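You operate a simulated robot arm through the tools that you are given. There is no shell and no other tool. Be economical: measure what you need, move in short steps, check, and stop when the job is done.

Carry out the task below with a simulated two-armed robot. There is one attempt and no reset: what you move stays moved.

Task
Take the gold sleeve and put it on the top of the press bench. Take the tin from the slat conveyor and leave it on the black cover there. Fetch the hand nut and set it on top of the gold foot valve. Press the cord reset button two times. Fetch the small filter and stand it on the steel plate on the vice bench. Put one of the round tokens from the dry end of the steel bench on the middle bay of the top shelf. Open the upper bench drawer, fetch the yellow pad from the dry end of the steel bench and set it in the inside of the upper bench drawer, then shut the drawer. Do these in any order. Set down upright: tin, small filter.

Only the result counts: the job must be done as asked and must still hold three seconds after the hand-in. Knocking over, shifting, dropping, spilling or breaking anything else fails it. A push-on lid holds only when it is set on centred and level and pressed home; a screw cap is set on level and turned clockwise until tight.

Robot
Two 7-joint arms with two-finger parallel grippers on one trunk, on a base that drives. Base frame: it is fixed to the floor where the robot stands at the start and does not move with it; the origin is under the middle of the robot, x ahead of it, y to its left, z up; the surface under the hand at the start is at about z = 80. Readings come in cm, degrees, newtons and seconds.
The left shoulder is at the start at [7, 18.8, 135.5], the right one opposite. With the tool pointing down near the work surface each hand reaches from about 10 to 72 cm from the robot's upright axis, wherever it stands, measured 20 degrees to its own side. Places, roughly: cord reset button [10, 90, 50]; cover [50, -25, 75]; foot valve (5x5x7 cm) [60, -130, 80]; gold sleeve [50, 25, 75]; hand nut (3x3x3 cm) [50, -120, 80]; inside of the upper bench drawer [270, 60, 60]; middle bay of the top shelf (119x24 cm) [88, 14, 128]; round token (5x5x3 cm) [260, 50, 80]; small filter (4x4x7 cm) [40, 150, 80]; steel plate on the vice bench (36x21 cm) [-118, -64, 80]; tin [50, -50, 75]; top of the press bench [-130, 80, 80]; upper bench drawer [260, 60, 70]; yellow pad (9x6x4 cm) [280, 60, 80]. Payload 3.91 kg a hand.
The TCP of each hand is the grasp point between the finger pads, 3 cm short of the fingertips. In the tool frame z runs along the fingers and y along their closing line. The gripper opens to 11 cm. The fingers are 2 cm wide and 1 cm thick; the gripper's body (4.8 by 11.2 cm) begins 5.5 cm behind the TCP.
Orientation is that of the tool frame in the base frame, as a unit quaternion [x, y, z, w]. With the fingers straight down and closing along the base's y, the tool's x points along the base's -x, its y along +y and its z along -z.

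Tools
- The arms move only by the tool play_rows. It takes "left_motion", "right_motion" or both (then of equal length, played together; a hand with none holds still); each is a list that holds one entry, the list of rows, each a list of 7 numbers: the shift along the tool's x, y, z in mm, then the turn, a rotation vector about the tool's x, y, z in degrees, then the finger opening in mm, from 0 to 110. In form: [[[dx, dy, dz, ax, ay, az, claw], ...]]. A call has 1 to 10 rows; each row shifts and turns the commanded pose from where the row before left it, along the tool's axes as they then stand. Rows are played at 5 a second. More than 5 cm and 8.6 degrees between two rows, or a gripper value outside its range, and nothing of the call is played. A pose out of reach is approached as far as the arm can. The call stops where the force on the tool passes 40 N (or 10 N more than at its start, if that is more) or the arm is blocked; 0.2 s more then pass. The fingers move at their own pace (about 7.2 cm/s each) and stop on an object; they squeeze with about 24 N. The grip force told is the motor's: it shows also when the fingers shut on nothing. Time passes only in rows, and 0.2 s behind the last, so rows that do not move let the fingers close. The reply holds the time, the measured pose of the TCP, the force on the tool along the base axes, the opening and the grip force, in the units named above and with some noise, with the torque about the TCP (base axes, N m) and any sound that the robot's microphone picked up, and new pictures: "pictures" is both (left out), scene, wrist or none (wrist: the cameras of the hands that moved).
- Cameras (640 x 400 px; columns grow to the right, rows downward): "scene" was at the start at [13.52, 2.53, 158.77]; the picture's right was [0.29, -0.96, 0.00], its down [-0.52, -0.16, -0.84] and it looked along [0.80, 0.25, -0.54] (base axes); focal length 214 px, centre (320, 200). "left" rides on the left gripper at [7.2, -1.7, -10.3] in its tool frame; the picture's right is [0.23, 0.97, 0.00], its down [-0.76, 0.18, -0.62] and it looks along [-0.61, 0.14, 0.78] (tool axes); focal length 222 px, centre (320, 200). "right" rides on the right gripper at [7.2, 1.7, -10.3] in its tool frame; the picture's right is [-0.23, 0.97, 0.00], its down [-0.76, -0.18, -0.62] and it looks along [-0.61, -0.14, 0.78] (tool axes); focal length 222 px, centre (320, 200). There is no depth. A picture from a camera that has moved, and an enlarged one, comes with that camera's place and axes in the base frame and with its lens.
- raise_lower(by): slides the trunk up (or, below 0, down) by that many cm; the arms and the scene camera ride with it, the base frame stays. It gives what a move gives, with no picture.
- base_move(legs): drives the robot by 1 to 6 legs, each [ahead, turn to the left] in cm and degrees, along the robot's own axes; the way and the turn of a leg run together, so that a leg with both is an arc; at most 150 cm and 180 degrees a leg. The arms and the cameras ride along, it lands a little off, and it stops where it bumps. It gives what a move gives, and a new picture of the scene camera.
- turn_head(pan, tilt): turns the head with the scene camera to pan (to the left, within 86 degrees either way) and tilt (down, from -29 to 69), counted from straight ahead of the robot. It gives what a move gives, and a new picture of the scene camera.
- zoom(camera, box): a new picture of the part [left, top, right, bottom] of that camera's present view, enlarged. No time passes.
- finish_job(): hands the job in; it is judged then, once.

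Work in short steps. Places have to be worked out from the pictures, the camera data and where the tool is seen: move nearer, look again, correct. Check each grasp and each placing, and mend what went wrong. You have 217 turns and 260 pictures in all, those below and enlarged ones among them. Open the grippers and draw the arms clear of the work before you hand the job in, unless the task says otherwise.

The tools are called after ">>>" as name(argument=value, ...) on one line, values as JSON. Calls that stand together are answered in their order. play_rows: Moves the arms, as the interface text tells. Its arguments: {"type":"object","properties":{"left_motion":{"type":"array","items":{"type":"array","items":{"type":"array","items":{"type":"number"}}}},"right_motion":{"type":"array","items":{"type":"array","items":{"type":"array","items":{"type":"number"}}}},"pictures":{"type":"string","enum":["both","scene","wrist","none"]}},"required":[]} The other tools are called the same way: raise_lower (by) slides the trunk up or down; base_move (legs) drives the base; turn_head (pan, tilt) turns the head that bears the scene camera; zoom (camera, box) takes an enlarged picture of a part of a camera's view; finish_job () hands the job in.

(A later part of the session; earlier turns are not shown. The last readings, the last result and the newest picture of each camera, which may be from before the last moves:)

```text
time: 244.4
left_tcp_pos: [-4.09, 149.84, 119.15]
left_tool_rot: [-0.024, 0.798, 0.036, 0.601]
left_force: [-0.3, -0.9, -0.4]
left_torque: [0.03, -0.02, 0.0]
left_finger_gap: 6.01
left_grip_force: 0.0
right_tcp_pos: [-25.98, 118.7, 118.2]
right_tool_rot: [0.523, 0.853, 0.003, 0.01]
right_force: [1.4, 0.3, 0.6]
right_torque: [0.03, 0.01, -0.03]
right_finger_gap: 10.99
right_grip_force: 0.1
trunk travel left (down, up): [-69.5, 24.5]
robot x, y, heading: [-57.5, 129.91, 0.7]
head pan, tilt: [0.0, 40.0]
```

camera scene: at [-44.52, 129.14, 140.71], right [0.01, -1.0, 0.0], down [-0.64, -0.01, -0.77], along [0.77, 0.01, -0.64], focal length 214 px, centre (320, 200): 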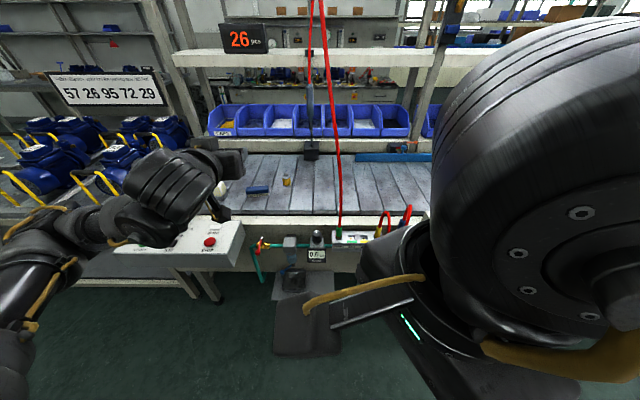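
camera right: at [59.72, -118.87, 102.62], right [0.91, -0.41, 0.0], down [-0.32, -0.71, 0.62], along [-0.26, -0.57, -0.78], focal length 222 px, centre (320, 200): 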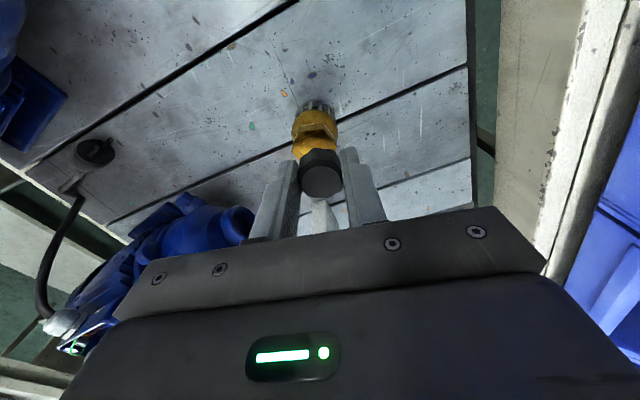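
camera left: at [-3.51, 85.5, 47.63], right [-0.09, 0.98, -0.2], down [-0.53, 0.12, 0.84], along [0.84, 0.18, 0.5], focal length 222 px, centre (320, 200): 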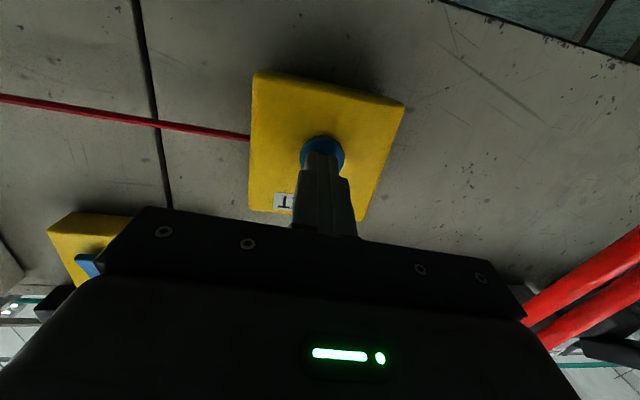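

The filter stands upright at about [40.5, 146.3], a brush nearby on its left. Drive to about [-22, 161] facing the conveyor.

>>> base_move(legs=[[0, 41], [47, 0], [0, -42]])

```text
time: 251.2
left_tcp_pos: [31.96, 178.63, 119.26]
left_tool_rot: [-0.005, 0.798, 0.021, 0.602]
left_force: [0.3, 0.6, -0.3]
left_torque: [-0.03, 0.01, 0.0]
left_finger_gap: 6.0
left_grip_force: 0.0
right_tcp_pos: [8.53, 148.85, 118.26]
right_tool_rot: [0.544, 0.839, 0.004, 0.009]
right_force: [-0.2, 0.1, 0.5]
right_torque: [-0.04, 0.02, 0.02]
right_finger_gap: 11.01
right_grip_force: 0.0
trunk travel left (down, up): [-69.5, 24.5]
robot x, y, heading: [-22.11, 160.88, -2.1]
head pan, tilt: [0.0, 40.0]
camera scene: at [-8.85, 160.17, 140.65], right [-0.04, -1.0, 0.0], down [-0.64, 0.02, -0.77], along [0.77, -0.03, -0.64], focal length 214 px, centre (320, 200)
```

scene: 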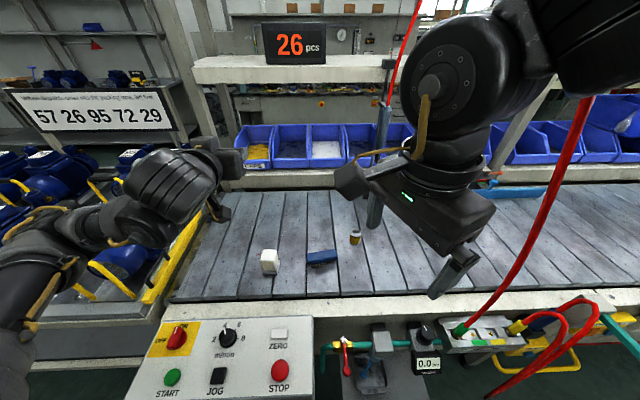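

Clear view: filter at (355,238). The console with buttons is beneath, so I keep the trunk high and move the right hand out over the filter.

>>> play_rows(right_motion=[[[-22, 40, 0, 0, 0, 0, 110], [-22, 40, 0, 0, 0, 0, 110], [-22, 40, 0, 0, 0, 0, 110], [-22, 40, 10, 0, 0, 0, 110], [-22, 40, 20, 0, 0, 0, 110], [-22, 40, 20, 0, 0, 0, 110], [-22, 40, 20, 0, 0, 0, 110]]], pictures="wrist")

```text
time: 252.8
left_tcp_pos: [32.1, 178.67, 119.16]
left_tool_rot: [-0.006, 0.798, 0.021, 0.602]
left_force: [-0.1, -0.1, 0.3]
left_torque: [0.0, -0.02, -0.02]
left_finger_gap: 5.97
left_grip_force: 0.1
right_tcp_pos: [40.7, 146.43, 111.7]
right_tool_rot: [0.543, 0.84, 0.002, 0.01]
right_force: [0.0, 0.0, 0.0]
right_torque: [-0.03, 0.04, 0.0]
right_finger_gap: 11.0
right_grip_force: 0.3
trunk travel left (down, up): [-69.5, 24.5]
robot x, y, heading: [-22.15, 160.76, -2.2]
head pan, tilt: [0.0, 40.0]
camera right: at [39.18, 153.78, 121.88], right [0.98, 0.19, 0.02], down [0.14, -0.76, 0.63], along [0.14, -0.62, -0.78], focal length 222 px, centre (320, 200)
```

right: 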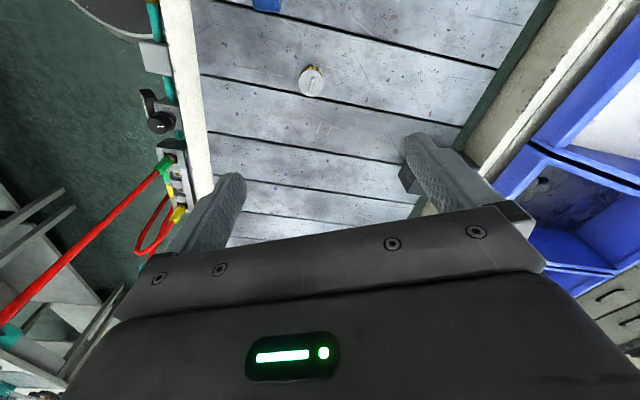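

Filter at [40, 146.8]. Correct and descend to z≈92.

>>> play_rows(right_motion=[[[6, -5, 45, 0, 0, 0, 110], [0, 0, 45, 0, 0, 0, 110], [0, 0, 45, 0, 0, 0, 110], [0, 0, 45, 0, 0, 0, 110], [0, 0, 18, 0, 0, 0, 80]]], pictures="wrist")

```text
time: 254.0
left_tcp_pos: [31.92, 178.62, 119.29]
left_tool_rot: [-0.006, 0.798, 0.021, 0.603]
left_force: [0.4, -0.8, -0.1]
left_torque: [0.0, -0.01, -0.03]
left_finger_gap: 6.03
left_grip_force: 0.1
right_tcp_pos: [40.22, 146.35, 91.84]
right_tool_rot: [0.544, 0.839, 0.003, 0.01]
right_force: [-0.4, 0.1, -0.2]
right_torque: [0.01, 0.03, 0.04]
right_finger_gap: 8.0
right_grip_force: 0.1
trunk travel left (down, up): [-69.5, 24.5]
robot x, y, heading: [-22.56, 160.42, -2.0]
head pan, tilt: [0.0, 40.0]
camera right: at [38.68, 153.67, 102.07], right [0.98, 0.19, 0.02], down [0.14, -0.76, 0.63], along [0.14, -0.62, -0.78], focal length 222 px, centre (320, 200)
```

right: 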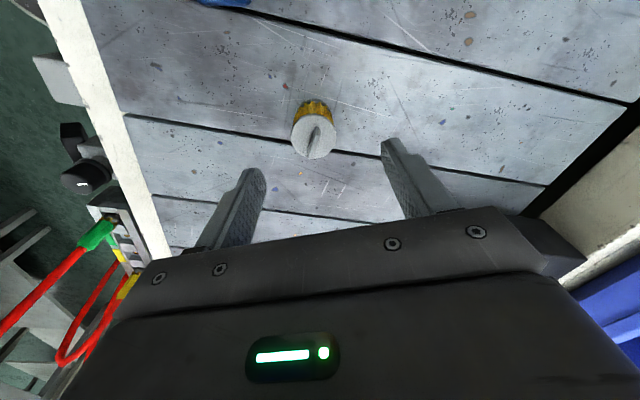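

Well aligned; descend to z≈83.6 and close.

>>> play_rows(right_motion=[[[0, -2, 41, 0, 0, 0, 80], [0, 0, 41, 0, 0, 0, 80], [0, 0, 0, 0, 0, 0, 0], [0, 0, 0, 0, 0, 0, 0], [0, 0, 0, 0, 0, 0, 0], [0, 0, 0, 0, 0, 0, 0]]], pictures="wrist")

```text
time: 255.4
left_tcp_pos: [31.83, 178.71, 119.25]
left_tool_rot: [-0.006, 0.798, 0.021, 0.602]
left_force: [0.4, 0.6, -0.5]
left_torque: [0.01, 0.0, -0.01]
left_finger_gap: 5.99
left_grip_force: 0.0
right_tcp_pos: [40.13, 146.26, 83.82]
right_tool_rot: [0.542, 0.84, 0.003, 0.01]
right_force: [-0.7, -0.1, 2.2]
right_torque: [-0.02, 0.08, 0.0]
right_finger_gap: 3.61
right_grip_force: 23.7
trunk travel left (down, up): [-69.5, 24.5]
robot x, y, heading: [-22.58, 160.79, -2.2]
head pan, tilt: [0.0, 40.0]
camera right: at [38.54, 153.55, 94.06], right [0.98, 0.19, 0.02], down [0.14, -0.76, 0.63], along [0.14, -0.62, -0.78], focal length 222 px, centre (320, 200)
```

right: 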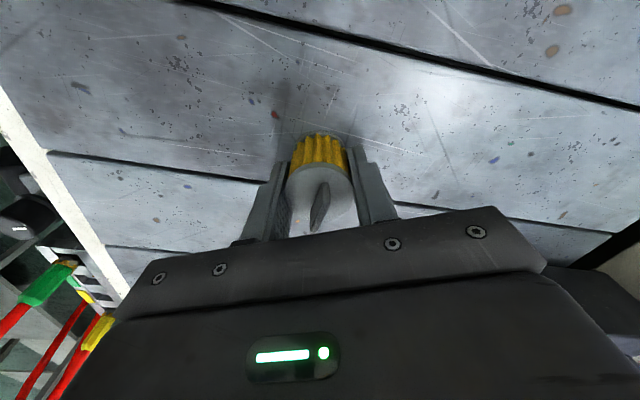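

Filter gripped. Lift it and retract toward the body, then back away.

>>> play_rows(right_motion=[[[0, 0, -45, 0, 0, 0, 0], [0, 0, -45, 0, 0, 0, 0], [0, 0, -45, 0, 0, 0, 0], [0, 0, -45, 0, 0, 0, 0], [0, 0, -45, 0, 0, 0, 0], [0, 0, -45, 0, 0, 0, 0], [22, -40, -20, 0, 0, 0, 0], [22, -40, 0, 0, 0, 0, 0], [22, -40, 0, 0, 0, 0, 0]]], pictures="none")

>>> base_move(legs=[[-40, 0], [0, -87], [110, 0]])

```text
time: 257.4
left_tcp_pos: [31.77, 178.5, 119.36]
left_tool_rot: [-0.006, 0.797, 0.022, 0.603]
left_force: [-0.3, 0.3, 0.7]
left_torque: [0.0, 0.0, -0.01]
left_finger_gap: 6.01
left_grip_force: 0.0
right_tcp_pos: [25.92, 147.78, 113.02]
right_tool_rot: [0.543, 0.84, 0.006, 0.011]
right_force: [-1.5, 0.7, 0.0]
right_torque: [0.02, -0.03, -0.01]
right_finger_gap: 3.63
right_grip_force: 24.3
trunk travel left (down, up): [-69.5, 24.5]
robot x, y, heading: [-22.49, 160.86, -2.0]
head pan, tilt: [0.0, 40.0]
```

```text
time: 268.8
left_tcp_pos: [-36.36, -0.14, 119.24]
left_tool_rot: [0.539, 0.588, -0.395, 0.456]
left_force: [-0.2, -0.4, -0.5]
left_torque: [0.01, 0.03, 0.02]
left_finger_gap: 6.0
left_grip_force: 0.0
right_tcp_pos: [-67.75, 3.25, 112.81]
right_tool_rot: [0.969, 0.247, -0.004, 0.009]
right_force: [0.4, 0.0, -0.2]
right_torque: [0.0, 0.01, -0.02]
right_finger_gap: 3.65
right_grip_force: 23.6
trunk travel left (down, up): [-69.5, 24.5]
robot x, y, heading: [-58.27, 53.06, -87.5]
head pan, tilt: [0.0, 40.0]
camera scene: at [-57.92, 38.94, 140.66], right [-1.0, -0.04, 0.0], down [-0.03, 0.64, -0.77], along [0.03, -0.77, -0.64], focal length 214 px, centre (320, 200)
```

scene: 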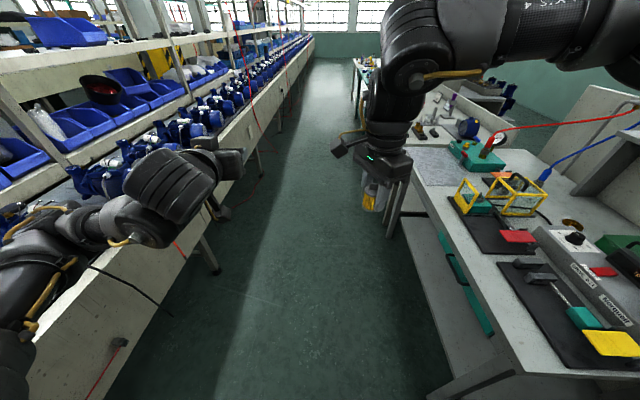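

Drive on toward y≈-75 and look at the vice bench before turning.

>>> base_move(legs=[[128, 0]])

>>> turn_head(pan=-75, tilt=35)

```text
time: 275.2
left_tcp_pos: [-34.42, -129.46, 119.2]
left_tool_rot: [0.547, 0.582, -0.4, 0.45]
left_force: [0.8, -0.6, 0.2]
left_torque: [-0.01, -0.01, 0.0]
left_finger_gap: 6.0
left_grip_force: 0.1
right_tcp_pos: [-65.61, -125.12, 112.73]
right_tool_rot: [0.972, 0.233, -0.004, 0.009]
right_force: [-0.2, 0.1, -0.3]
right_torque: [0.0, 0.0, 0.0]
right_finger_gap: 3.62
right_grip_force: 23.8
trunk travel left (down, up): [-69.5, 24.5]
robot x, y, heading: [-54.99, -76.31, -89.4]
head pan, tilt: [0.0, 40.0]
camera scene: at [-54.87, -89.77, 140.66], right [-1.0, -0.01, 0.0], down [-0.01, 0.64, -0.77], along [0.01, -0.77, -0.64], focal length 214 px, centre (320, 200)
```

scene: 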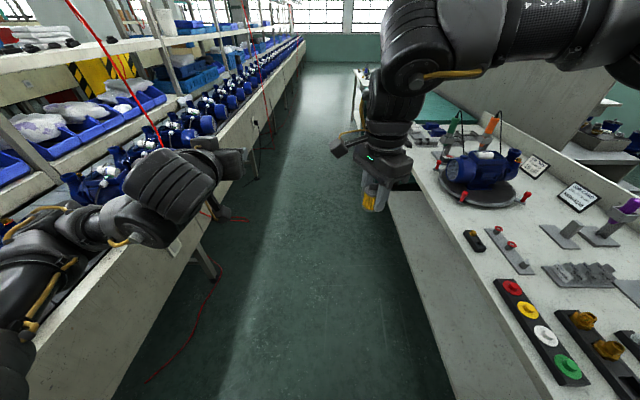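

```text
time: 276.7
left_tcp_pos: [-34.54, -129.42, 119.27]
left_tool_rot: [0.546, 0.581, -0.4, 0.451]
left_force: [0.2, 0.8, 0.2]
left_torque: [-0.03, -0.01, -0.03]
left_finger_gap: 6.01
left_grip_force: 0.1
right_tcp_pos: [-65.55, -125.18, 112.95]
right_tool_rot: [0.972, 0.233, -0.004, 0.01]
right_force: [0.3, 1.3, 0.2]
right_torque: [-0.02, -0.04, -0.02]
right_finger_gap: 3.62
right_grip_force: 24.2
trunk travel left (down, up): [-69.5, 24.5]
robot x, y, heading: [-55.11, -76.33, -89.3]
head pan, tilt: [-75.0, 35.0]
camera scene: at [-63.44, -83.67, 141.41], right [-0.27, 0.96, 0.0], down [0.55, 0.16, -0.82], along [-0.79, -0.22, -0.57], focal length 214 px, centre (320, 200)
```

scene: 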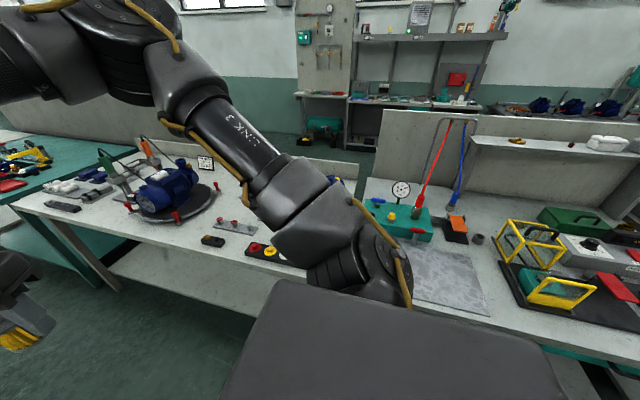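

The grey plate is at about [-118, -60]. Turn right to face the bench.

>>> base_move(legs=[[0, -90]])

>>> turn_head(pan=-10, tilt=50)

>>> zoom(camera="right", box=[0, 0, 640, 400])

```text
time: 281.0
left_tcp_pos: [-108.65, -95.82, 119.19]
left_tool_rot: [0.798, 0.018, -0.602, 0.03]
left_force: [-0.8, 0.0, -0.8]
left_torque: [-0.01, 0.03, -0.01]
left_finger_gap: 6.0
left_grip_force: 0.2
right_tcp_pos: [-103.94, -64.74, 112.94]
right_tool_rot: [0.849, -0.528, -0.009, 0.004]
right_force: [-0.7, 0.1, 0.2]
right_torque: [-0.01, -0.03, -0.02]
right_finger_gap: 3.64
right_grip_force: 23.8
trunk travel left (down, up): [-69.5, 24.5]
robot x, y, heading: [-54.8, -76.03, 180.1]
head pan, tilt: [-75.0, 35.0]
camera scene: at [-62.34, -67.74, 141.41], right [0.97, 0.26, 0.0], down [0.15, -0.55, -0.82], along [-0.21, 0.79, -0.57], focal length 214 px, centre (320, 200)
```

scene: 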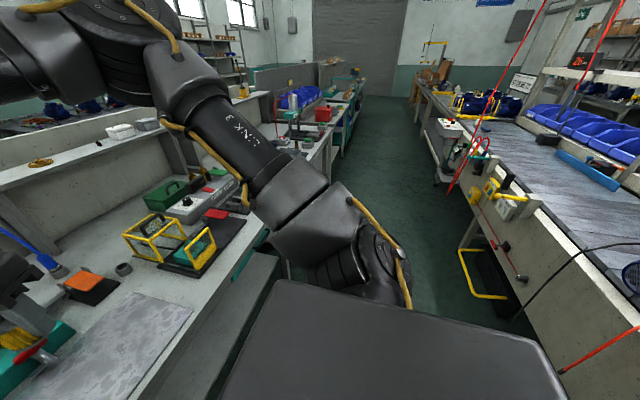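

```text
time: 282.3
left_tcp_pos: [-108.63, -95.84, 119.35]
left_tool_rot: [0.798, 0.019, -0.601, 0.031]
left_force: [0.3, 0.4, -0.2]
left_torque: [0.0, 0.01, 0.0]
left_finger_gap: 6.02
left_grip_force: 0.0
right_tcp_pos: [-103.9, -64.8, 112.83]
right_tool_rot: [0.849, -0.528, -0.009, 0.004]
right_force: [0.5, -0.7, -0.5]
right_torque: [0.01, 0.0, 0.02]
right_finger_gap: 3.61
right_grip_force: 23.2
trunk travel left (down, up): [-69.5, 24.5]
robot x, y, heading: [-54.96, -76.21, 179.9]
head pan, tilt: [-10.0, 50.0]
camera scene: at [-67.64, -74.89, 139.24], right [0.18, 0.98, 0.0], down [0.75, -0.14, -0.64], along [-0.63, 0.11, -0.77], focal length 214 px, centre (320, 200)
```

scene: 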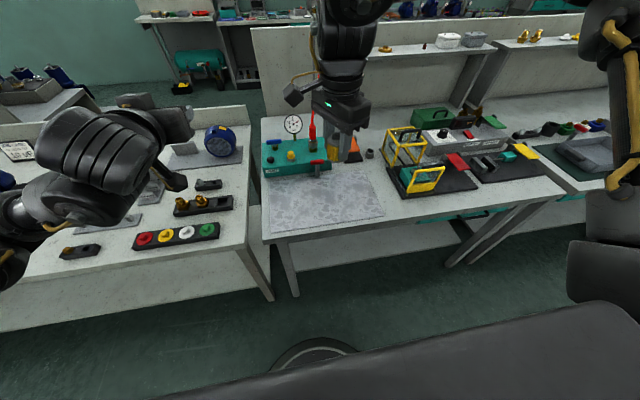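

```text
1.00 times, centred on (320, 200) of right (not enlarged: the box is as wide or as high as the picture)
camera zoom: at [-101.94, -72.1, 123.04], right [-0.97, -0.23, 0.02], down [-0.16, 0.76, 0.63], along [-0.16, 0.61, -0.78], focal length 222 px, centre (320, 200)
```

zoom: 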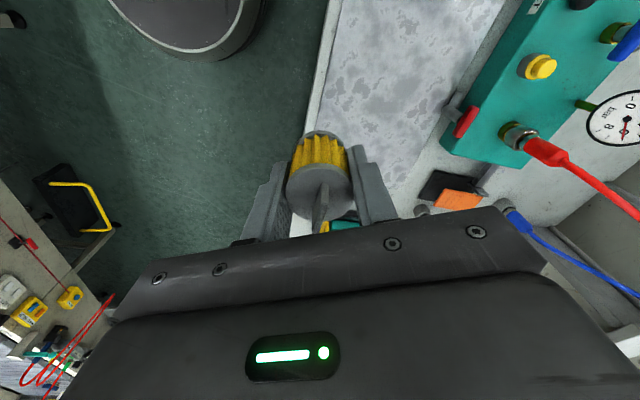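

Plate spans x −103…−125, y −84…−46. Move to its centre [-113.5, -65] and descend partway.

>>> play_rows(right_motion=[[[-20, 43, 0, 0, 0, 0, 0], [-20, 44, 0, 0, 0, 0, 0], [0, 0, 45, 0, 0, 0, 0], [0, 0, 45, 0, 0, 0, 0], [0, 0, 45, 0, 0, 0, 0], [0, 0, 45, 0, 0, 0, 0], [0, 0, 45, 0, 0, 0, 0]]], pictures="both")

```text
time: 283.9
left_tcp_pos: [-108.7, -95.81, 119.33]
left_tool_rot: [0.798, 0.02, -0.602, 0.032]
left_force: [0.4, 0.5, 0.1]
left_torque: [-0.01, 0.01, -0.02]
left_finger_gap: 6.0
left_grip_force: 0.2
right_tcp_pos: [-114.14, -64.99, 90.28]
right_tool_rot: [0.849, -0.528, -0.01, 0.003]
right_force: [-0.5, -0.4, 0.4]
right_torque: [-0.01, -0.03, 0.0]
right_finger_gap: 3.63
right_grip_force: 24.4
trunk travel left (down, up): [-69.5, 24.5]
robot x, y, heading: [-54.96, -76.05, 179.9]
head pan, tilt: [-10.0, 50.0]
camera scene: at [-67.79, -74.9, 139.23], right [0.18, 0.98, 0.0], down [0.75, -0.14, -0.64], along [-0.63, 0.11, -0.77], focal length 214 px, centre (320, 200)
camera right: at [-112.17, -72.31, 100.51], right [-0.97, -0.23, 0.02], down [-0.16, 0.76, 0.63], along [-0.16, 0.61, -0.78], focal length 222 px, centre (320, 200)
```

scene: 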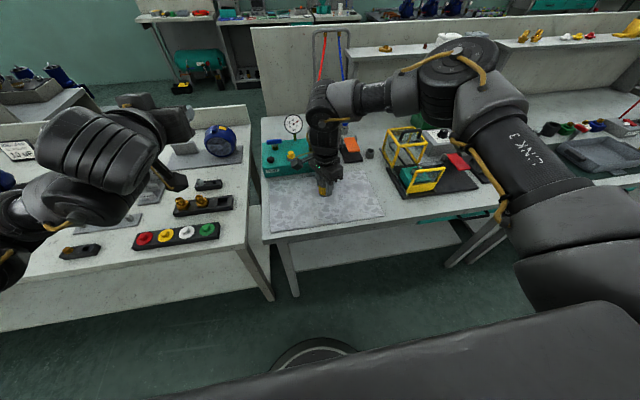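
right: 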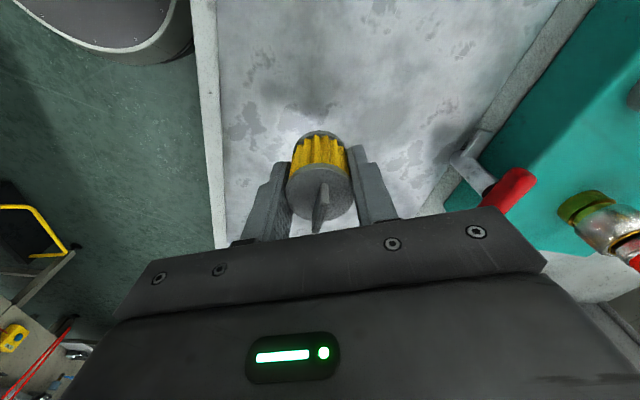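

Clear. Lower the filter: 4.5 cm, then 3 mm steps to contact.

>>> play_rows(right_motion=[[[0, 0, 25, 0, 0, 0, 0], [0, 0, 20, 0, 0, 0, 0], [0, 0, 5, 0, 0, 0, 0], [0, 0, 3, 0, 0, 0, 0]]], pictures="none")

```text
time: 284.9
left_tcp_pos: [-108.57, -95.86, 119.21]
left_tool_rot: [0.798, 0.018, -0.601, 0.03]
left_force: [-0.2, -0.3, 0.1]
left_torque: [0.03, 0.0, -0.02]
left_finger_gap: 6.0
left_grip_force: 0.3
right_tcp_pos: [-114.07, -64.87, 85.11]
right_tool_rot: [0.849, -0.528, -0.009, 0.003]
right_force: [0.1, 0.5, 0.0]
right_torque: [-0.02, 0.0, -0.02]
right_finger_gap: 3.62
right_grip_force: 24.1
trunk travel left (down, up): [-69.5, 24.5]
robot x, y, heading: [-55.15, -76.14, 179.7]
head pan, tilt: [-10.0, 50.0]
```

>>> play_rows(right_motion=[[[0, 0, 3, 0, 0, 0, 0], [0, 0, 3, 0, 0, 0, 0], [0, 0, 2, 0, 0, 0, 0]]], pictures="none")

```text
time: 285.7
left_tcp_pos: [-108.59, -95.96, 119.26]
left_tool_rot: [0.798, 0.018, -0.602, 0.03]
left_force: [-1.3, -0.5, -0.6]
left_torque: [0.01, 0.0, 0.02]
left_finger_gap: 6.0
left_grip_force: 0.1
right_tcp_pos: [-114.01, -65.0, 84.28]
right_tool_rot: [0.849, -0.528, -0.009, 0.003]
right_force: [-0.8, 0.7, -0.6]
right_torque: [-0.04, 0.02, -0.02]
right_finger_gap: 3.63
right_grip_force: 24.2
trunk travel left (down, up): [-69.5, 24.5]
robot x, y, heading: [-54.99, -76.26, 179.8]
head pan, tilt: [-10.0, 50.0]
```

>>> play_rows(right_motion=[[[0, 0, 2, 0, 0, 0, 0], [0, 0, 2, 0, 0, 0, 0]]], pictures="none")

>>> zoom(camera="scene", box=[260, 130, 400, 220])

```text
time: 286.3
left_tcp_pos: [-108.5, -95.95, 119.32]
left_tool_rot: [0.797, 0.019, -0.603, 0.031]
left_force: [-0.5, -0.1, 0.8]
left_torque: [-0.01, 0.01, -0.02]
left_finger_gap: 6.01
left_grip_force: 0.0
right_tcp_pos: [-114.03, -65.02, 84.19]
right_tool_rot: [0.849, -0.529, -0.012, 0.006]
right_force: [-2.2, 1.0, 19.4]
right_torque: [0.13, -0.19, 0.01]
right_finger_gap: 3.62
right_grip_force: 23.4
trunk travel left (down, up): [-69.5, 24.5]
robot x, y, heading: [-54.97, -76.19, 179.9]
head pan, tilt: [-10.0, 50.0]
```

```text
4.44 times, centred on (330, 175) of scene
camera zoom: at [-67.42, -74.92, 139.3], right [0.18, 0.98, 0.0], down [0.75, -0.13, -0.64], along [-0.63, 0.11, -0.77], focal length 953 px, centre (276, 311)
```

zoom: 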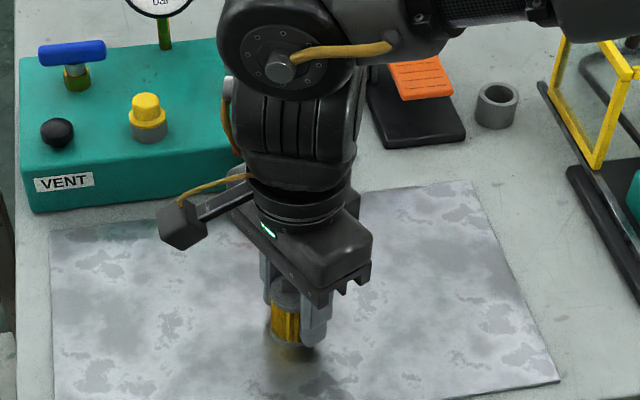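

Contact on the plate (19 N). Relieve 3 mm, release and rise.

>>> play_rows(right_motion=[[[0, 0, -3, 0, 0, 0, 0], [0, 0, 0, 0, 0, 0, 55], [0, 0, 0, 0, 0, 0, 80], [0, 0, 0, 0, 0, 0, 80], [0, 0, -40, 0, 0, 0, 80], [0, 0, -45, 0, 0, 0, 80], [0, 0, -45, 0, 0, 0, 80], [0, 0, -45, 0, 0, 0, 80], [0, 0, -45, 0, 0, 0, 80]]], pictures="wrist")

```text
time: 288.3
left_tcp_pos: [-108.46, -95.8, 119.29]
left_tool_rot: [0.798, 0.019, -0.602, 0.031]
left_force: [-0.6, -0.5, 0.1]
left_torque: [0.02, -0.02, 0.0]
left_finger_gap: 5.99
left_grip_force: 0.0
right_tcp_pos: [-113.19, -64.69, 106.71]
right_tool_rot: [0.849, -0.528, -0.009, 0.004]
right_force: [0.4, -1.1, 0.6]
right_torque: [0.02, 0.01, 0.01]
right_finger_gap: 8.0
right_grip_force: 0.0
trunk travel left (down, up): [-69.5, 24.5]
robot x, y, heading: [-55.03, -76.06, 179.6]
head pan, tilt: [-10.0, 50.0]
camera right: at [-111.34, -71.97, 116.92], right [-0.97, -0.23, 0.02], down [-0.16, 0.76, 0.63], along [-0.16, 0.61, -0.78], focal length 222 px, centre (320, 200)
```

right: 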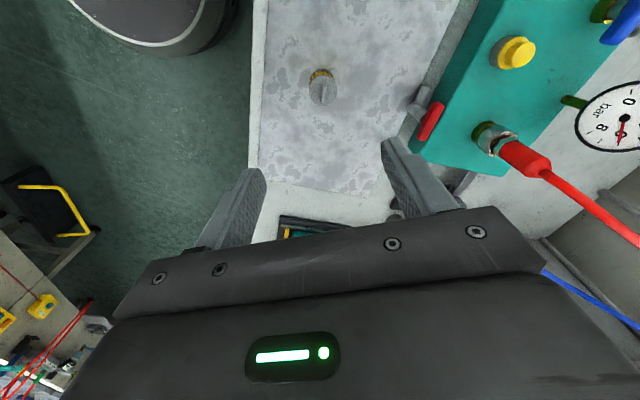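

Filter stands on the plate. Next is the steel bench at x≈260 beyond the shelf; the line seems to end near y≈320, so scout that way. Retract the right hand and drive up the aisle.

>>> play_rows(right_motion=[[[20, -40, -20, 0, 0, 0, 60], [20, -40, 0, 0, 0, 0, 60], [20, -40, 0, 0, 0, 0, 60]]], pictures="none")

>>> base_move(legs=[[-10, 0], [0, -90], [150, 0], [130, 0]])

>>> turn_head(pan=-40, tilt=15)

```text
time: 289.1
left_tcp_pos: [-108.61, -95.82, 119.34]
left_tool_rot: [0.799, 0.019, -0.601, 0.031]
left_force: [0.9, 0.1, 0.9]
left_torque: [0.0, 0.0, -0.03]
left_finger_gap: 6.01
left_grip_force: 0.1
right_tcp_pos: [-99.84, -64.7, 108.13]
right_tool_rot: [0.848, -0.529, -0.01, 0.003]
right_force: [-0.3, -0.2, 0.4]
right_torque: [-0.01, 0.0, -0.01]
right_finger_gap: 6.0
right_grip_force: 0.1
trunk travel left (down, up): [-69.5, 24.5]
robot x, y, heading: [-54.84, -76.38, 179.8]
head pan, tilt: [-10.0, 50.0]
```

```text
time: 307.3
left_tcp_pos: [-71.21, 258.35, 119.22]
left_tool_rot: [0.585, -0.544, -0.452, -0.398]
left_force: [0.9, -0.7, 0.0]
left_torque: [0.0, 0.03, -0.02]
left_finger_gap: 6.02
left_grip_force: 0.1
right_tcp_pos: [-39.94, 250.42, 107.98]
right_tool_rot: [-0.239, 0.971, 0.009, 0.004]
right_force: [-0.3, 0.2, -0.4]
right_torque: [-0.01, 0.02, 0.03]
right_finger_gap: 5.99
right_grip_force: 0.1
trunk travel left (down, up): [-69.5, 24.5]
robot x, y, heading: [-50.36, 205.25, 91.4]
head pan, tilt: [-10.0, 50.0]
camera scene: at [-49.19, 217.72, 139.24], right [0.99, -0.15, 0.0], down [-0.12, -0.76, -0.64], along [0.1, 0.64, -0.77], focal length 214 px, centre (320, 200)
```

scene: 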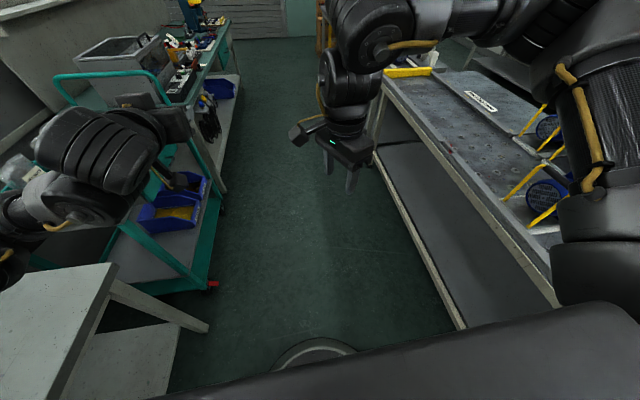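

```text
time: 308.3
left_tcp_pos: [-71.1, 258.26, 119.18]
left_tool_rot: [0.585, -0.544, -0.452, -0.398]
left_force: [0.3, 0.3, 0.5]
left_torque: [0.0, 0.01, -0.01]
left_finger_gap: 5.99
left_grip_force: 0.0
right_tcp_pos: [-39.91, 250.46, 107.99]
right_tool_rot: [-0.239, 0.971, 0.01, 0.005]
right_force: [0.0, -0.3, 0.2]
right_torque: [-0.03, -0.01, 0.01]
right_finger_gap: 5.99
right_grip_force: 0.0
trunk travel left (down, up): [-69.5, 24.5]
robot x, y, heading: [-50.43, 205.02, 91.5]
head pan, tilt: [-40.0, 15.0]
camera scene: at [-44.52, 217.41, 144.6], right [0.78, -0.63, 0.0], down [-0.16, -0.2, -0.97], along [0.6, 0.75, -0.26], focal length 214 px, centre (320, 200)
```

scene: 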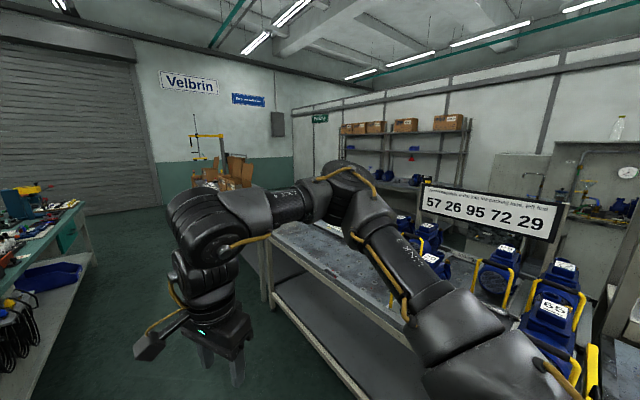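

Advance further to y≈330 and look right.

>>> base_move(legs=[[110, 0]])

>>> turn_head(pan=-80, tilt=20)

```text
time: 313.8
left_tcp_pos: [-69.18, 366.4, 119.2]
left_tool_rot: [0.573, -0.556, -0.444, -0.407]
left_force: [-0.3, -0.6, 1.4]
left_torque: [0.0, 0.02, 0.0]
left_finger_gap: 5.98
left_grip_force: 0.1
right_tcp_pos: [-38.15, 357.13, 108.07]
right_tool_rot: [-0.217, 0.976, 0.011, 0.005]
right_force: [-0.3, -0.7, -0.4]
right_torque: [-0.04, -0.02, 0.03]
right_finger_gap: 6.0
right_grip_force: 0.1
trunk travel left (down, up): [-69.5, 24.5]
robot x, y, heading: [-50.66, 312.76, 89.1]
head pan, tilt: [-40.0, 15.0]
camera scene: at [-44.15, 324.42, 144.61], right [0.75, -0.66, 0.0], down [-0.17, -0.2, -0.97], along [0.64, 0.73, -0.26], focal length 214 px, centre (320, 200)
```

scene: 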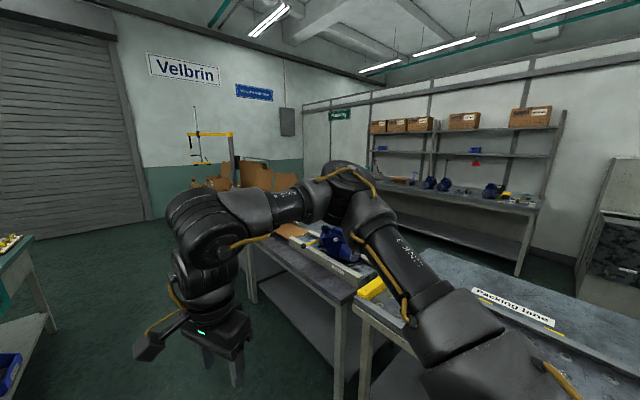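

```text
time: 314.9
left_tcp_pos: [-69.13, 366.37, 119.31]
left_tool_rot: [0.573, -0.555, -0.444, -0.407]
left_force: [-0.4, 0.0, 0.1]
left_torque: [-0.01, 0.03, 0.0]
left_finger_gap: 6.0
left_grip_force: 0.0
right_tcp_pos: [-38.26, 357.21, 108.04]
right_tool_rot: [-0.217, 0.976, 0.009, 0.004]
right_force: [-0.2, -0.1, 0.6]
right_torque: [0.0, 0.01, -0.02]
right_finger_gap: 5.99
right_grip_force: 0.0
trunk travel left (down, up): [-69.5, 24.5]
robot x, y, heading: [-50.68, 312.07, 88.8]
head pan, tilt: [-80.0, 20.0]
camera scene: at [-41.09, 318.84, 143.8], right [0.16, -0.99, 0.0], down [-0.34, -0.05, -0.94], along [0.93, 0.15, -0.34], focal length 214 px, centre (320, 200)
```

scene: 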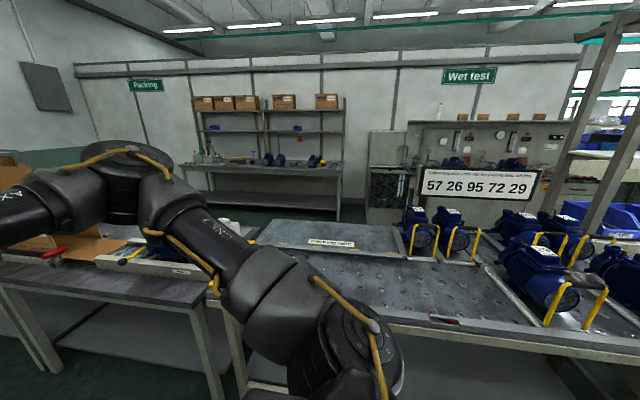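

The wet-test bench is behind the line. Go further up to find the end of the packing table.

>>> base_move(legs=[[120, 0]])

>>> turn_head(pan=-50, tilt=25)

```text
time: 321.0
left_tcp_pos: [-67.05, 486.48, 119.27]
left_tool_rot: [0.574, -0.555, -0.445, -0.406]
left_force: [-0.8, 0.2, 0.1]
left_torque: [0.0, 0.0, -0.02]
left_finger_gap: 6.0
left_grip_force: 0.1
right_tcp_pos: [-36.12, 477.41, 108.02]
right_tool_rot: [-0.22, 0.975, 0.009, 0.004]
right_force: [0.7, -0.5, 0.2]
right_torque: [0.03, 0.0, -0.03]
right_finger_gap: 6.01
right_grip_force: 0.0
trunk travel left (down, up): [-69.5, 24.5]
robot x, y, heading: [-47.85, 432.53, 89.3]
head pan, tilt: [-80.0, 20.0]
camera scene: at [-38.95, 439.02, 143.8], right [0.16, -0.99, 0.0], down [-0.34, -0.05, -0.94], along [0.93, 0.15, -0.34], focal length 214 px, centre (320, 200)
```

scene: 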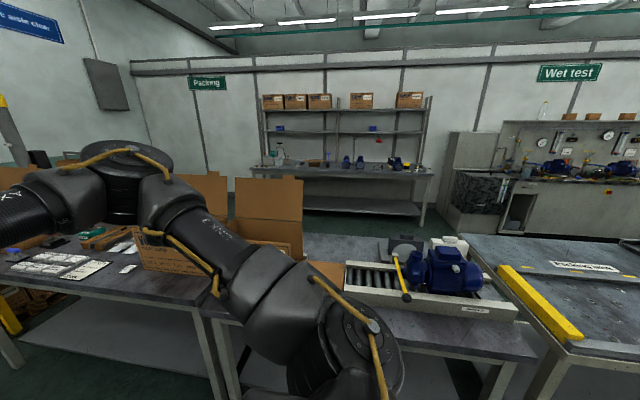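

```text
time: 321.9
left_tcp_pos: [-67.14, 486.49, 119.31]
left_tool_rot: [0.574, -0.555, -0.444, -0.406]
left_force: [0.0, 0.2, 1.0]
left_torque: [0.02, 0.0, -0.03]
left_finger_gap: 6.01
left_grip_force: 0.0
right_tcp_pos: [-36.17, 477.35, 108.1]
right_tool_rot: [-0.22, 0.975, 0.009, 0.004]
right_force: [0.4, -0.3, -0.7]
right_torque: [0.06, 0.0, -0.01]
right_finger_gap: 5.99
right_grip_force: 0.0
trunk travel left (down, up): [-69.5, 24.5]
robot x, y, heading: [-48.39, 432.49, 89.1]
head pan, tilt: [-50.0, 25.0]
camera scene: at [-40.98, 443.35, 142.99], right [0.63, -0.78, 0.0], down [-0.33, -0.27, -0.91], along [0.7, 0.57, -0.42], focal length 214 px, centre (320, 200)
```

scene: 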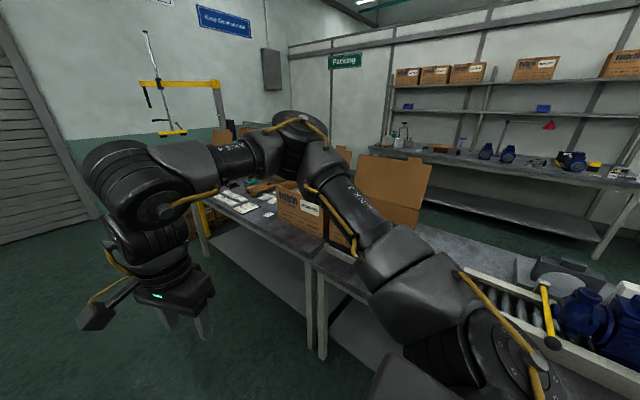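

The table ends near y≈570 with a small crane; swing wide left around it, then look along +x.

>>> base_move(legs=[[0, 12], [150, 0], [85, 0], [0, -101]])

>>> turn_head(pan=0, tilt=20)

```text
time: 326.5
left_tcp_pos: [-92.54, 544.24, 118.52]
left_tool_rot: [0.638, -0.486, -0.483, -0.351]
left_force: [-0.8, -0.4, 1.1]
left_torque: [-0.04, -0.05, -0.06]
left_finger_gap: 6.01
left_grip_force: 0.0
right_tcp_pos: [-60.22, 542.19, 108.23]
right_tool_rot: [-0.328, 0.945, 0.009, 0.006]
right_force: [-0.1, -0.2, -0.6]
right_torque: [0.02, -0.02, 0.0]
right_finger_gap: 6.0
right_grip_force: 0.1
trunk travel left (down, up): [-69.5, 24.5]
robot x, y, heading: [-61.11, 495.7, 102.0]
head pan, tilt: [-50.0, 25.0]
stopped in leg 2: the robot was blocked; the commanded pose is now the measured one
camera scene: at [-57.26, 507.89, 143.03], right [0.79, -0.62, 0.0], down [-0.26, -0.33, -0.91], along [0.56, 0.71, -0.42], focal length 214 px, centre (320, 200)
```

scene: 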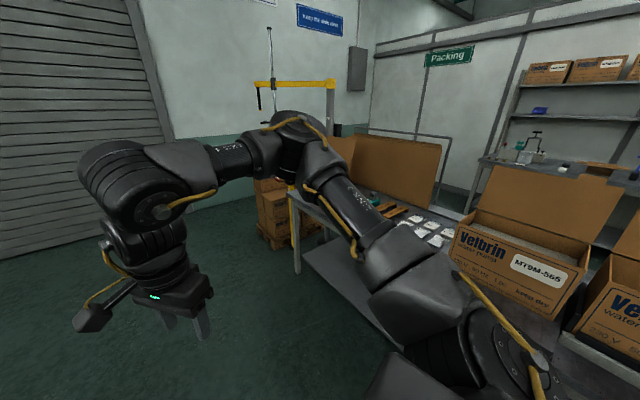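

```text
time: 327.7
left_tcp_pos: [-91.96, 544.49, 118.53]
left_tool_rot: [0.639, -0.487, -0.484, -0.347]
left_force: [0.0, 0.8, 0.4]
left_torque: [0.0, 0.01, 0.0]
left_finger_gap: 6.02
left_grip_force: 0.1
right_tcp_pos: [-59.28, 542.46, 108.08]
right_tool_rot: [-0.328, 0.945, 0.008, 0.003]
right_force: [-0.2, -0.1, 1.1]
right_torque: [0.0, 0.03, 0.0]
right_finger_gap: 6.02
right_grip_force: 0.1
trunk travel left (down, up): [-69.5, 24.5]
robot x, y, heading: [-60.69, 496.15, 101.5]
head pan, tilt: [0.0, 20.0]
camera scene: at [-63.97, 510.08, 143.8], right [0.98, 0.2, 0.0], down [0.07, -0.34, -0.94], along [-0.19, 0.92, -0.34], focal length 214 px, centre (320, 200)
```

scene: 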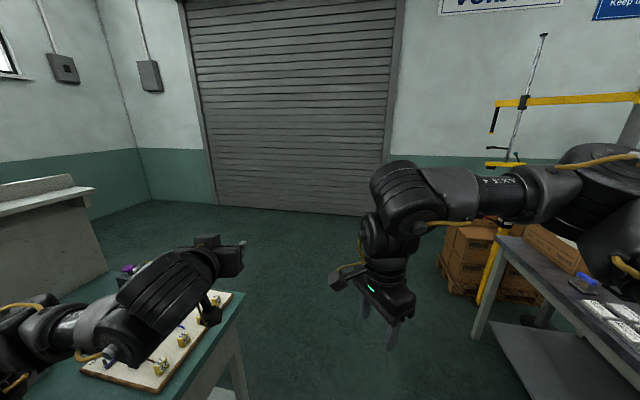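

The low left arm probably touched the side table. Back up and look at the left arm's clearance.

>>> base_move(legs=[[-25, 0]])

>>> turn_head(pan=35, tilt=35)

```text
time: 329.6
left_tcp_pos: [-86.53, 519.48, 118.56]
left_tool_rot: [0.637, -0.489, -0.483, -0.349]
left_force: [-0.4, 0.2, -1.0]
left_torque: [-0.03, -0.04, 0.02]
left_finger_gap: 6.0
left_grip_force: 0.1
right_tcp_pos: [-54.14, 517.29, 107.8]
right_tool_rot: [-0.326, 0.945, 0.008, 0.003]
right_force: [0.7, 0.8, -0.1]
right_torque: [-0.01, -0.01, -0.02]
right_finger_gap: 5.99
right_grip_force: 0.1
trunk travel left (down, up): [-69.5, 24.5]
robot x, y, heading: [-55.97, 471.02, 101.5]
head pan, tilt: [0.0, 20.0]
camera scene: at [-58.72, 484.98, 143.79], right [0.98, 0.2, 0.0], down [0.07, -0.34, -0.94], along [-0.19, 0.92, -0.34], focal length 214 px, centre (320, 200)
```

scene: 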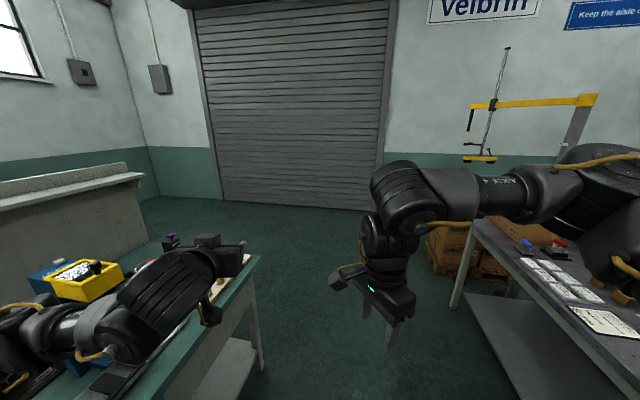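

```text
time: 330.6
left_tcp_pos: [-86.54, 519.64, 118.53]
left_tool_rot: [0.637, -0.489, -0.483, -0.348]
left_force: [0.1, -0.8, -0.7]
left_torque: [-0.03, 0.05, -0.02]
left_finger_gap: 5.98
left_grip_force: 0.0
right_tcp_pos: [-54.07, 517.32, 107.95]
right_tool_rot: [-0.326, 0.945, 0.009, 0.004]
right_force: [0.2, 0.2, 0.3]
right_torque: [0.02, -0.05, 0.0]
right_finger_gap: 5.99
right_grip_force: 0.1
trunk travel left (down, up): [-69.5, 24.5]
robot x, y, heading: [-55.62, 471.14, 101.4]
head pan, tilt: [35.0, 35.0]
camera scene: at [-63.24, 481.91, 141.41], right [0.69, 0.72, 0.0], down [0.42, -0.4, -0.82], along [-0.59, 0.56, -0.57], focal length 214 px, centre (320, 200)
```

scene: 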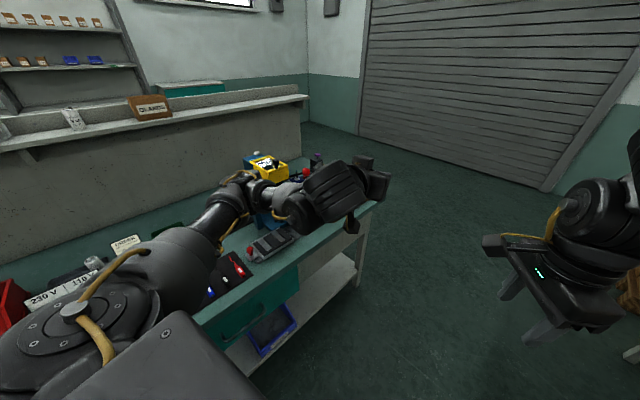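

The left forearm hovers low over that bench; raise the trunk fully so it clears, then back off to the right.

>>> raise_lower(by=24)

>>> zoom(camera="scene", box=[160, 120, 400, 280])

```text
time: 333.1
left_tcp_pos: [-86.41, 519.45, 142.48]
left_tool_rot: [0.637, -0.49, -0.482, -0.349]
left_force: [0.1, -0.2, -0.4]
left_torque: [-0.02, 0.0, -0.05]
left_finger_gap: 5.98
left_grip_force: 0.1
right_tcp_pos: [-54.08, 517.3, 132.04]
right_tool_rot: [-0.325, 0.946, 0.009, 0.003]
right_force: [0.4, 0.3, -0.1]
right_torque: [0.01, 0.02, 0.03]
right_finger_gap: 5.99
right_grip_force: 0.1
trunk travel left (down, up): [-93.5, 0.5]
robot x, y, heading: [-55.95, 471.16, 101.4]
head pan, tilt: [35.0, 35.0]
```

```text
2.50 times, centred on (280, 200) of scene
camera zoom: at [-63.25, 481.88, 165.41], right [0.69, 0.72, 0.0], down [0.42, -0.4, -0.82], along [-0.59, 0.56, -0.57], focal length 536 px, centre (420, 200)
```

zoom: 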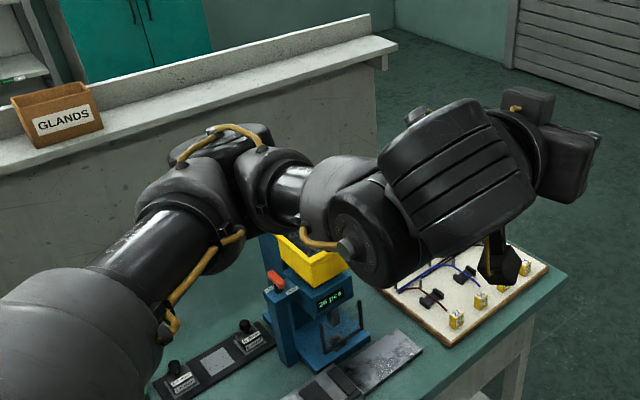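

Now steer back to x≈-45 and continue to y≈660 with the raised arms.

>>> base_move(legs=[[0, -22], [55, 0], [0, 11], [100, 0]])

>>> turn_head(pan=-60, tilt=25)

```text
time: 342.9
left_tcp_pos: [-67.46, 679.68, 142.6]
left_tool_rot: [0.586, -0.549, -0.447, -0.395]
left_force: [0.4, 0.1, -0.4]
left_torque: [0.02, -0.02, 0.01]
left_finger_gap: 6.01
left_grip_force: 0.1
right_tcp_pos: [-36.05, 671.22, 132.01]
right_tool_rot: [-0.231, 0.973, 0.009, 0.004]
right_force: [0.4, 0.5, 0.2]
right_torque: [0.0, 0.03, -0.01]
right_finger_gap: 5.99
right_grip_force: 0.0
trunk travel left (down, up): [-93.5, 0.5]
robot x, y, heading: [-46.52, 626.23, 90.4]
head pan, tilt: [35.0, 35.0]
camera scene: at [-51.93, 638.34, 165.42], right [0.82, 0.58, 0.0], down [0.33, -0.47, -0.82], along [-0.47, 0.67, -0.57], focal length 214 px, centre (320, 200)
```

scene: 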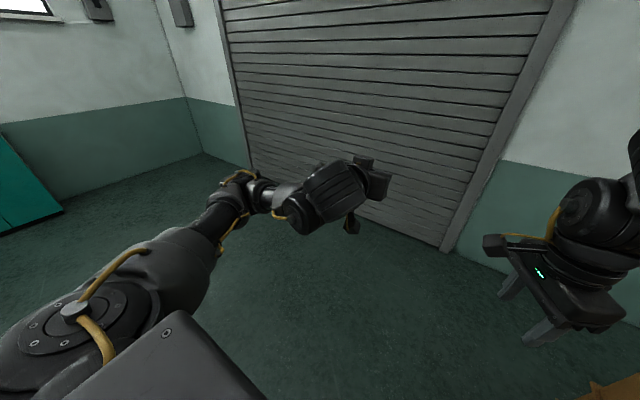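

```text
time: 344.7
left_tcp_pos: [-67.41, 679.93, 142.48]
left_tool_rot: [0.586, -0.549, -0.447, -0.394]
left_force: [0.2, -0.2, 0.7]
left_torque: [0.01, -0.02, 0.0]
left_finger_gap: 6.01
left_grip_force: 0.0
right_tcp_pos: [-36.0, 671.41, 131.96]
right_tool_rot: [-0.232, 0.973, 0.009, 0.003]
right_force: [0.1, -0.2, -0.4]
right_torque: [0.0, 0.03, -0.02]
right_finger_gap: 6.01
right_grip_force: 0.0
trunk travel left (down, up): [-93.5, 0.5]
robot x, y, heading: [-46.78, 626.41, 90.2]
head pan, tilt: [-60.0, 25.0]
camera scene: at [-38.89, 635.91, 166.99], right [0.5, -0.86, 0.0], down [-0.36, -0.21, -0.91], along [0.78, 0.46, -0.42], focal length 214 px, centre (320, 200)
```

scene: 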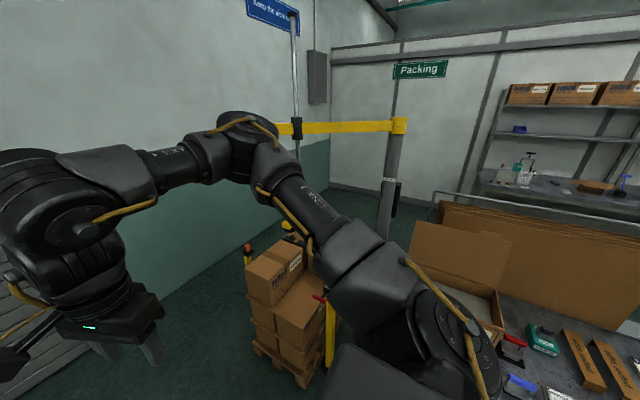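

Plan: go to y≈725, then swing right along the wall past the pallet. First leg and check.

>>> base_move(legs=[[98, 0], [0, -50]])

>>> turn_head(pan=-25, tilt=35)

```text
time: 352.0
left_tcp_pos: [-20.7, 773.5, 142.41]
left_tool_rot: [-0.301, 0.744, 0.239, 0.546]
left_force: [0.0, 0.0, 0.0]
left_torque: [0.01, -0.01, 0.02]
left_finger_gap: 6.0
left_grip_force: 0.1
right_tcp_pos: [-6.8, 744.03, 131.94]
right_tool_rot: [0.199, 0.98, 0.005, 0.008]
right_force: [0.0, -0.7, -0.7]
right_torque: [0.02, 0.0, -0.02]
right_finger_gap: 5.99
right_grip_force: 0.1
trunk travel left (down, up): [-93.5, 0.5]
robot x, y, heading: [-48.15, 723.05, 40.5]
head pan, tilt: [-60.0, 25.0]
camera scene: at [-35.68, 723.28, 166.99], right [-0.33, -0.94, 0.0], down [-0.4, 0.14, -0.91], along [0.86, -0.3, -0.42], focal length 214 px, centre (320, 200)
```

scene: 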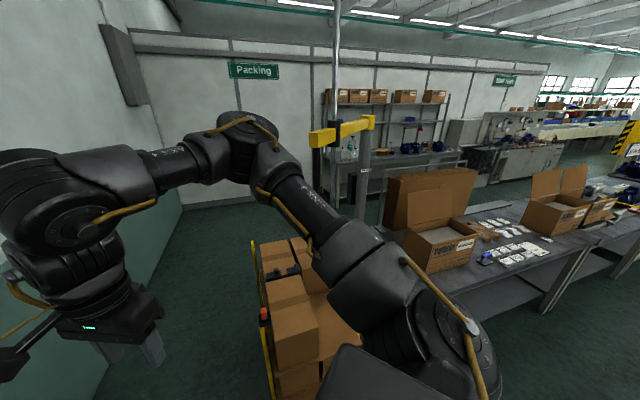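

```text
time: 353.0
left_tcp_pos: [-20.67, 773.39, 142.52]
left_tool_rot: [-0.301, 0.745, 0.239, 0.546]
left_force: [0.8, -0.1, -0.1]
left_torque: [0.0, 0.03, 0.03]
left_finger_gap: 6.0
left_grip_force: 0.0
right_tcp_pos: [-6.79, 744.05, 131.87]
right_tool_rot: [0.198, 0.98, 0.006, 0.008]
right_force: [0.1, 0.4, 0.1]
right_torque: [0.02, 0.01, 0.01]
right_finger_gap: 6.01
right_grip_force: 0.0
trunk travel left (down, up): [-93.5, 0.5]
robot x, y, heading: [-48.44, 722.89, 40.4]
head pan, tilt: [-25.0, 35.0]
camera scene: at [-35.82, 728.6, 165.42], right [0.27, -0.96, 0.0], down [-0.55, -0.15, -0.82], along [0.79, 0.22, -0.57], focal length 214 px, centre (320, 200)
```

scene: 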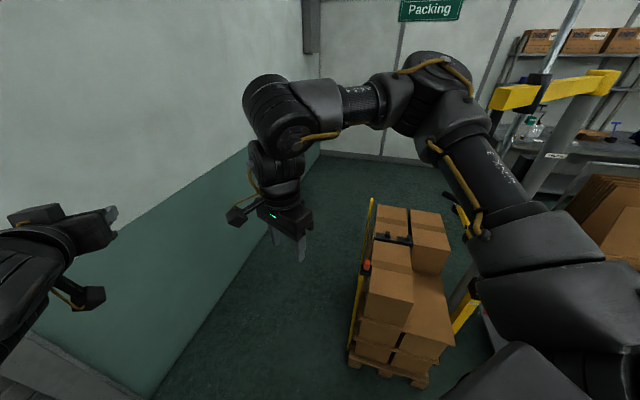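

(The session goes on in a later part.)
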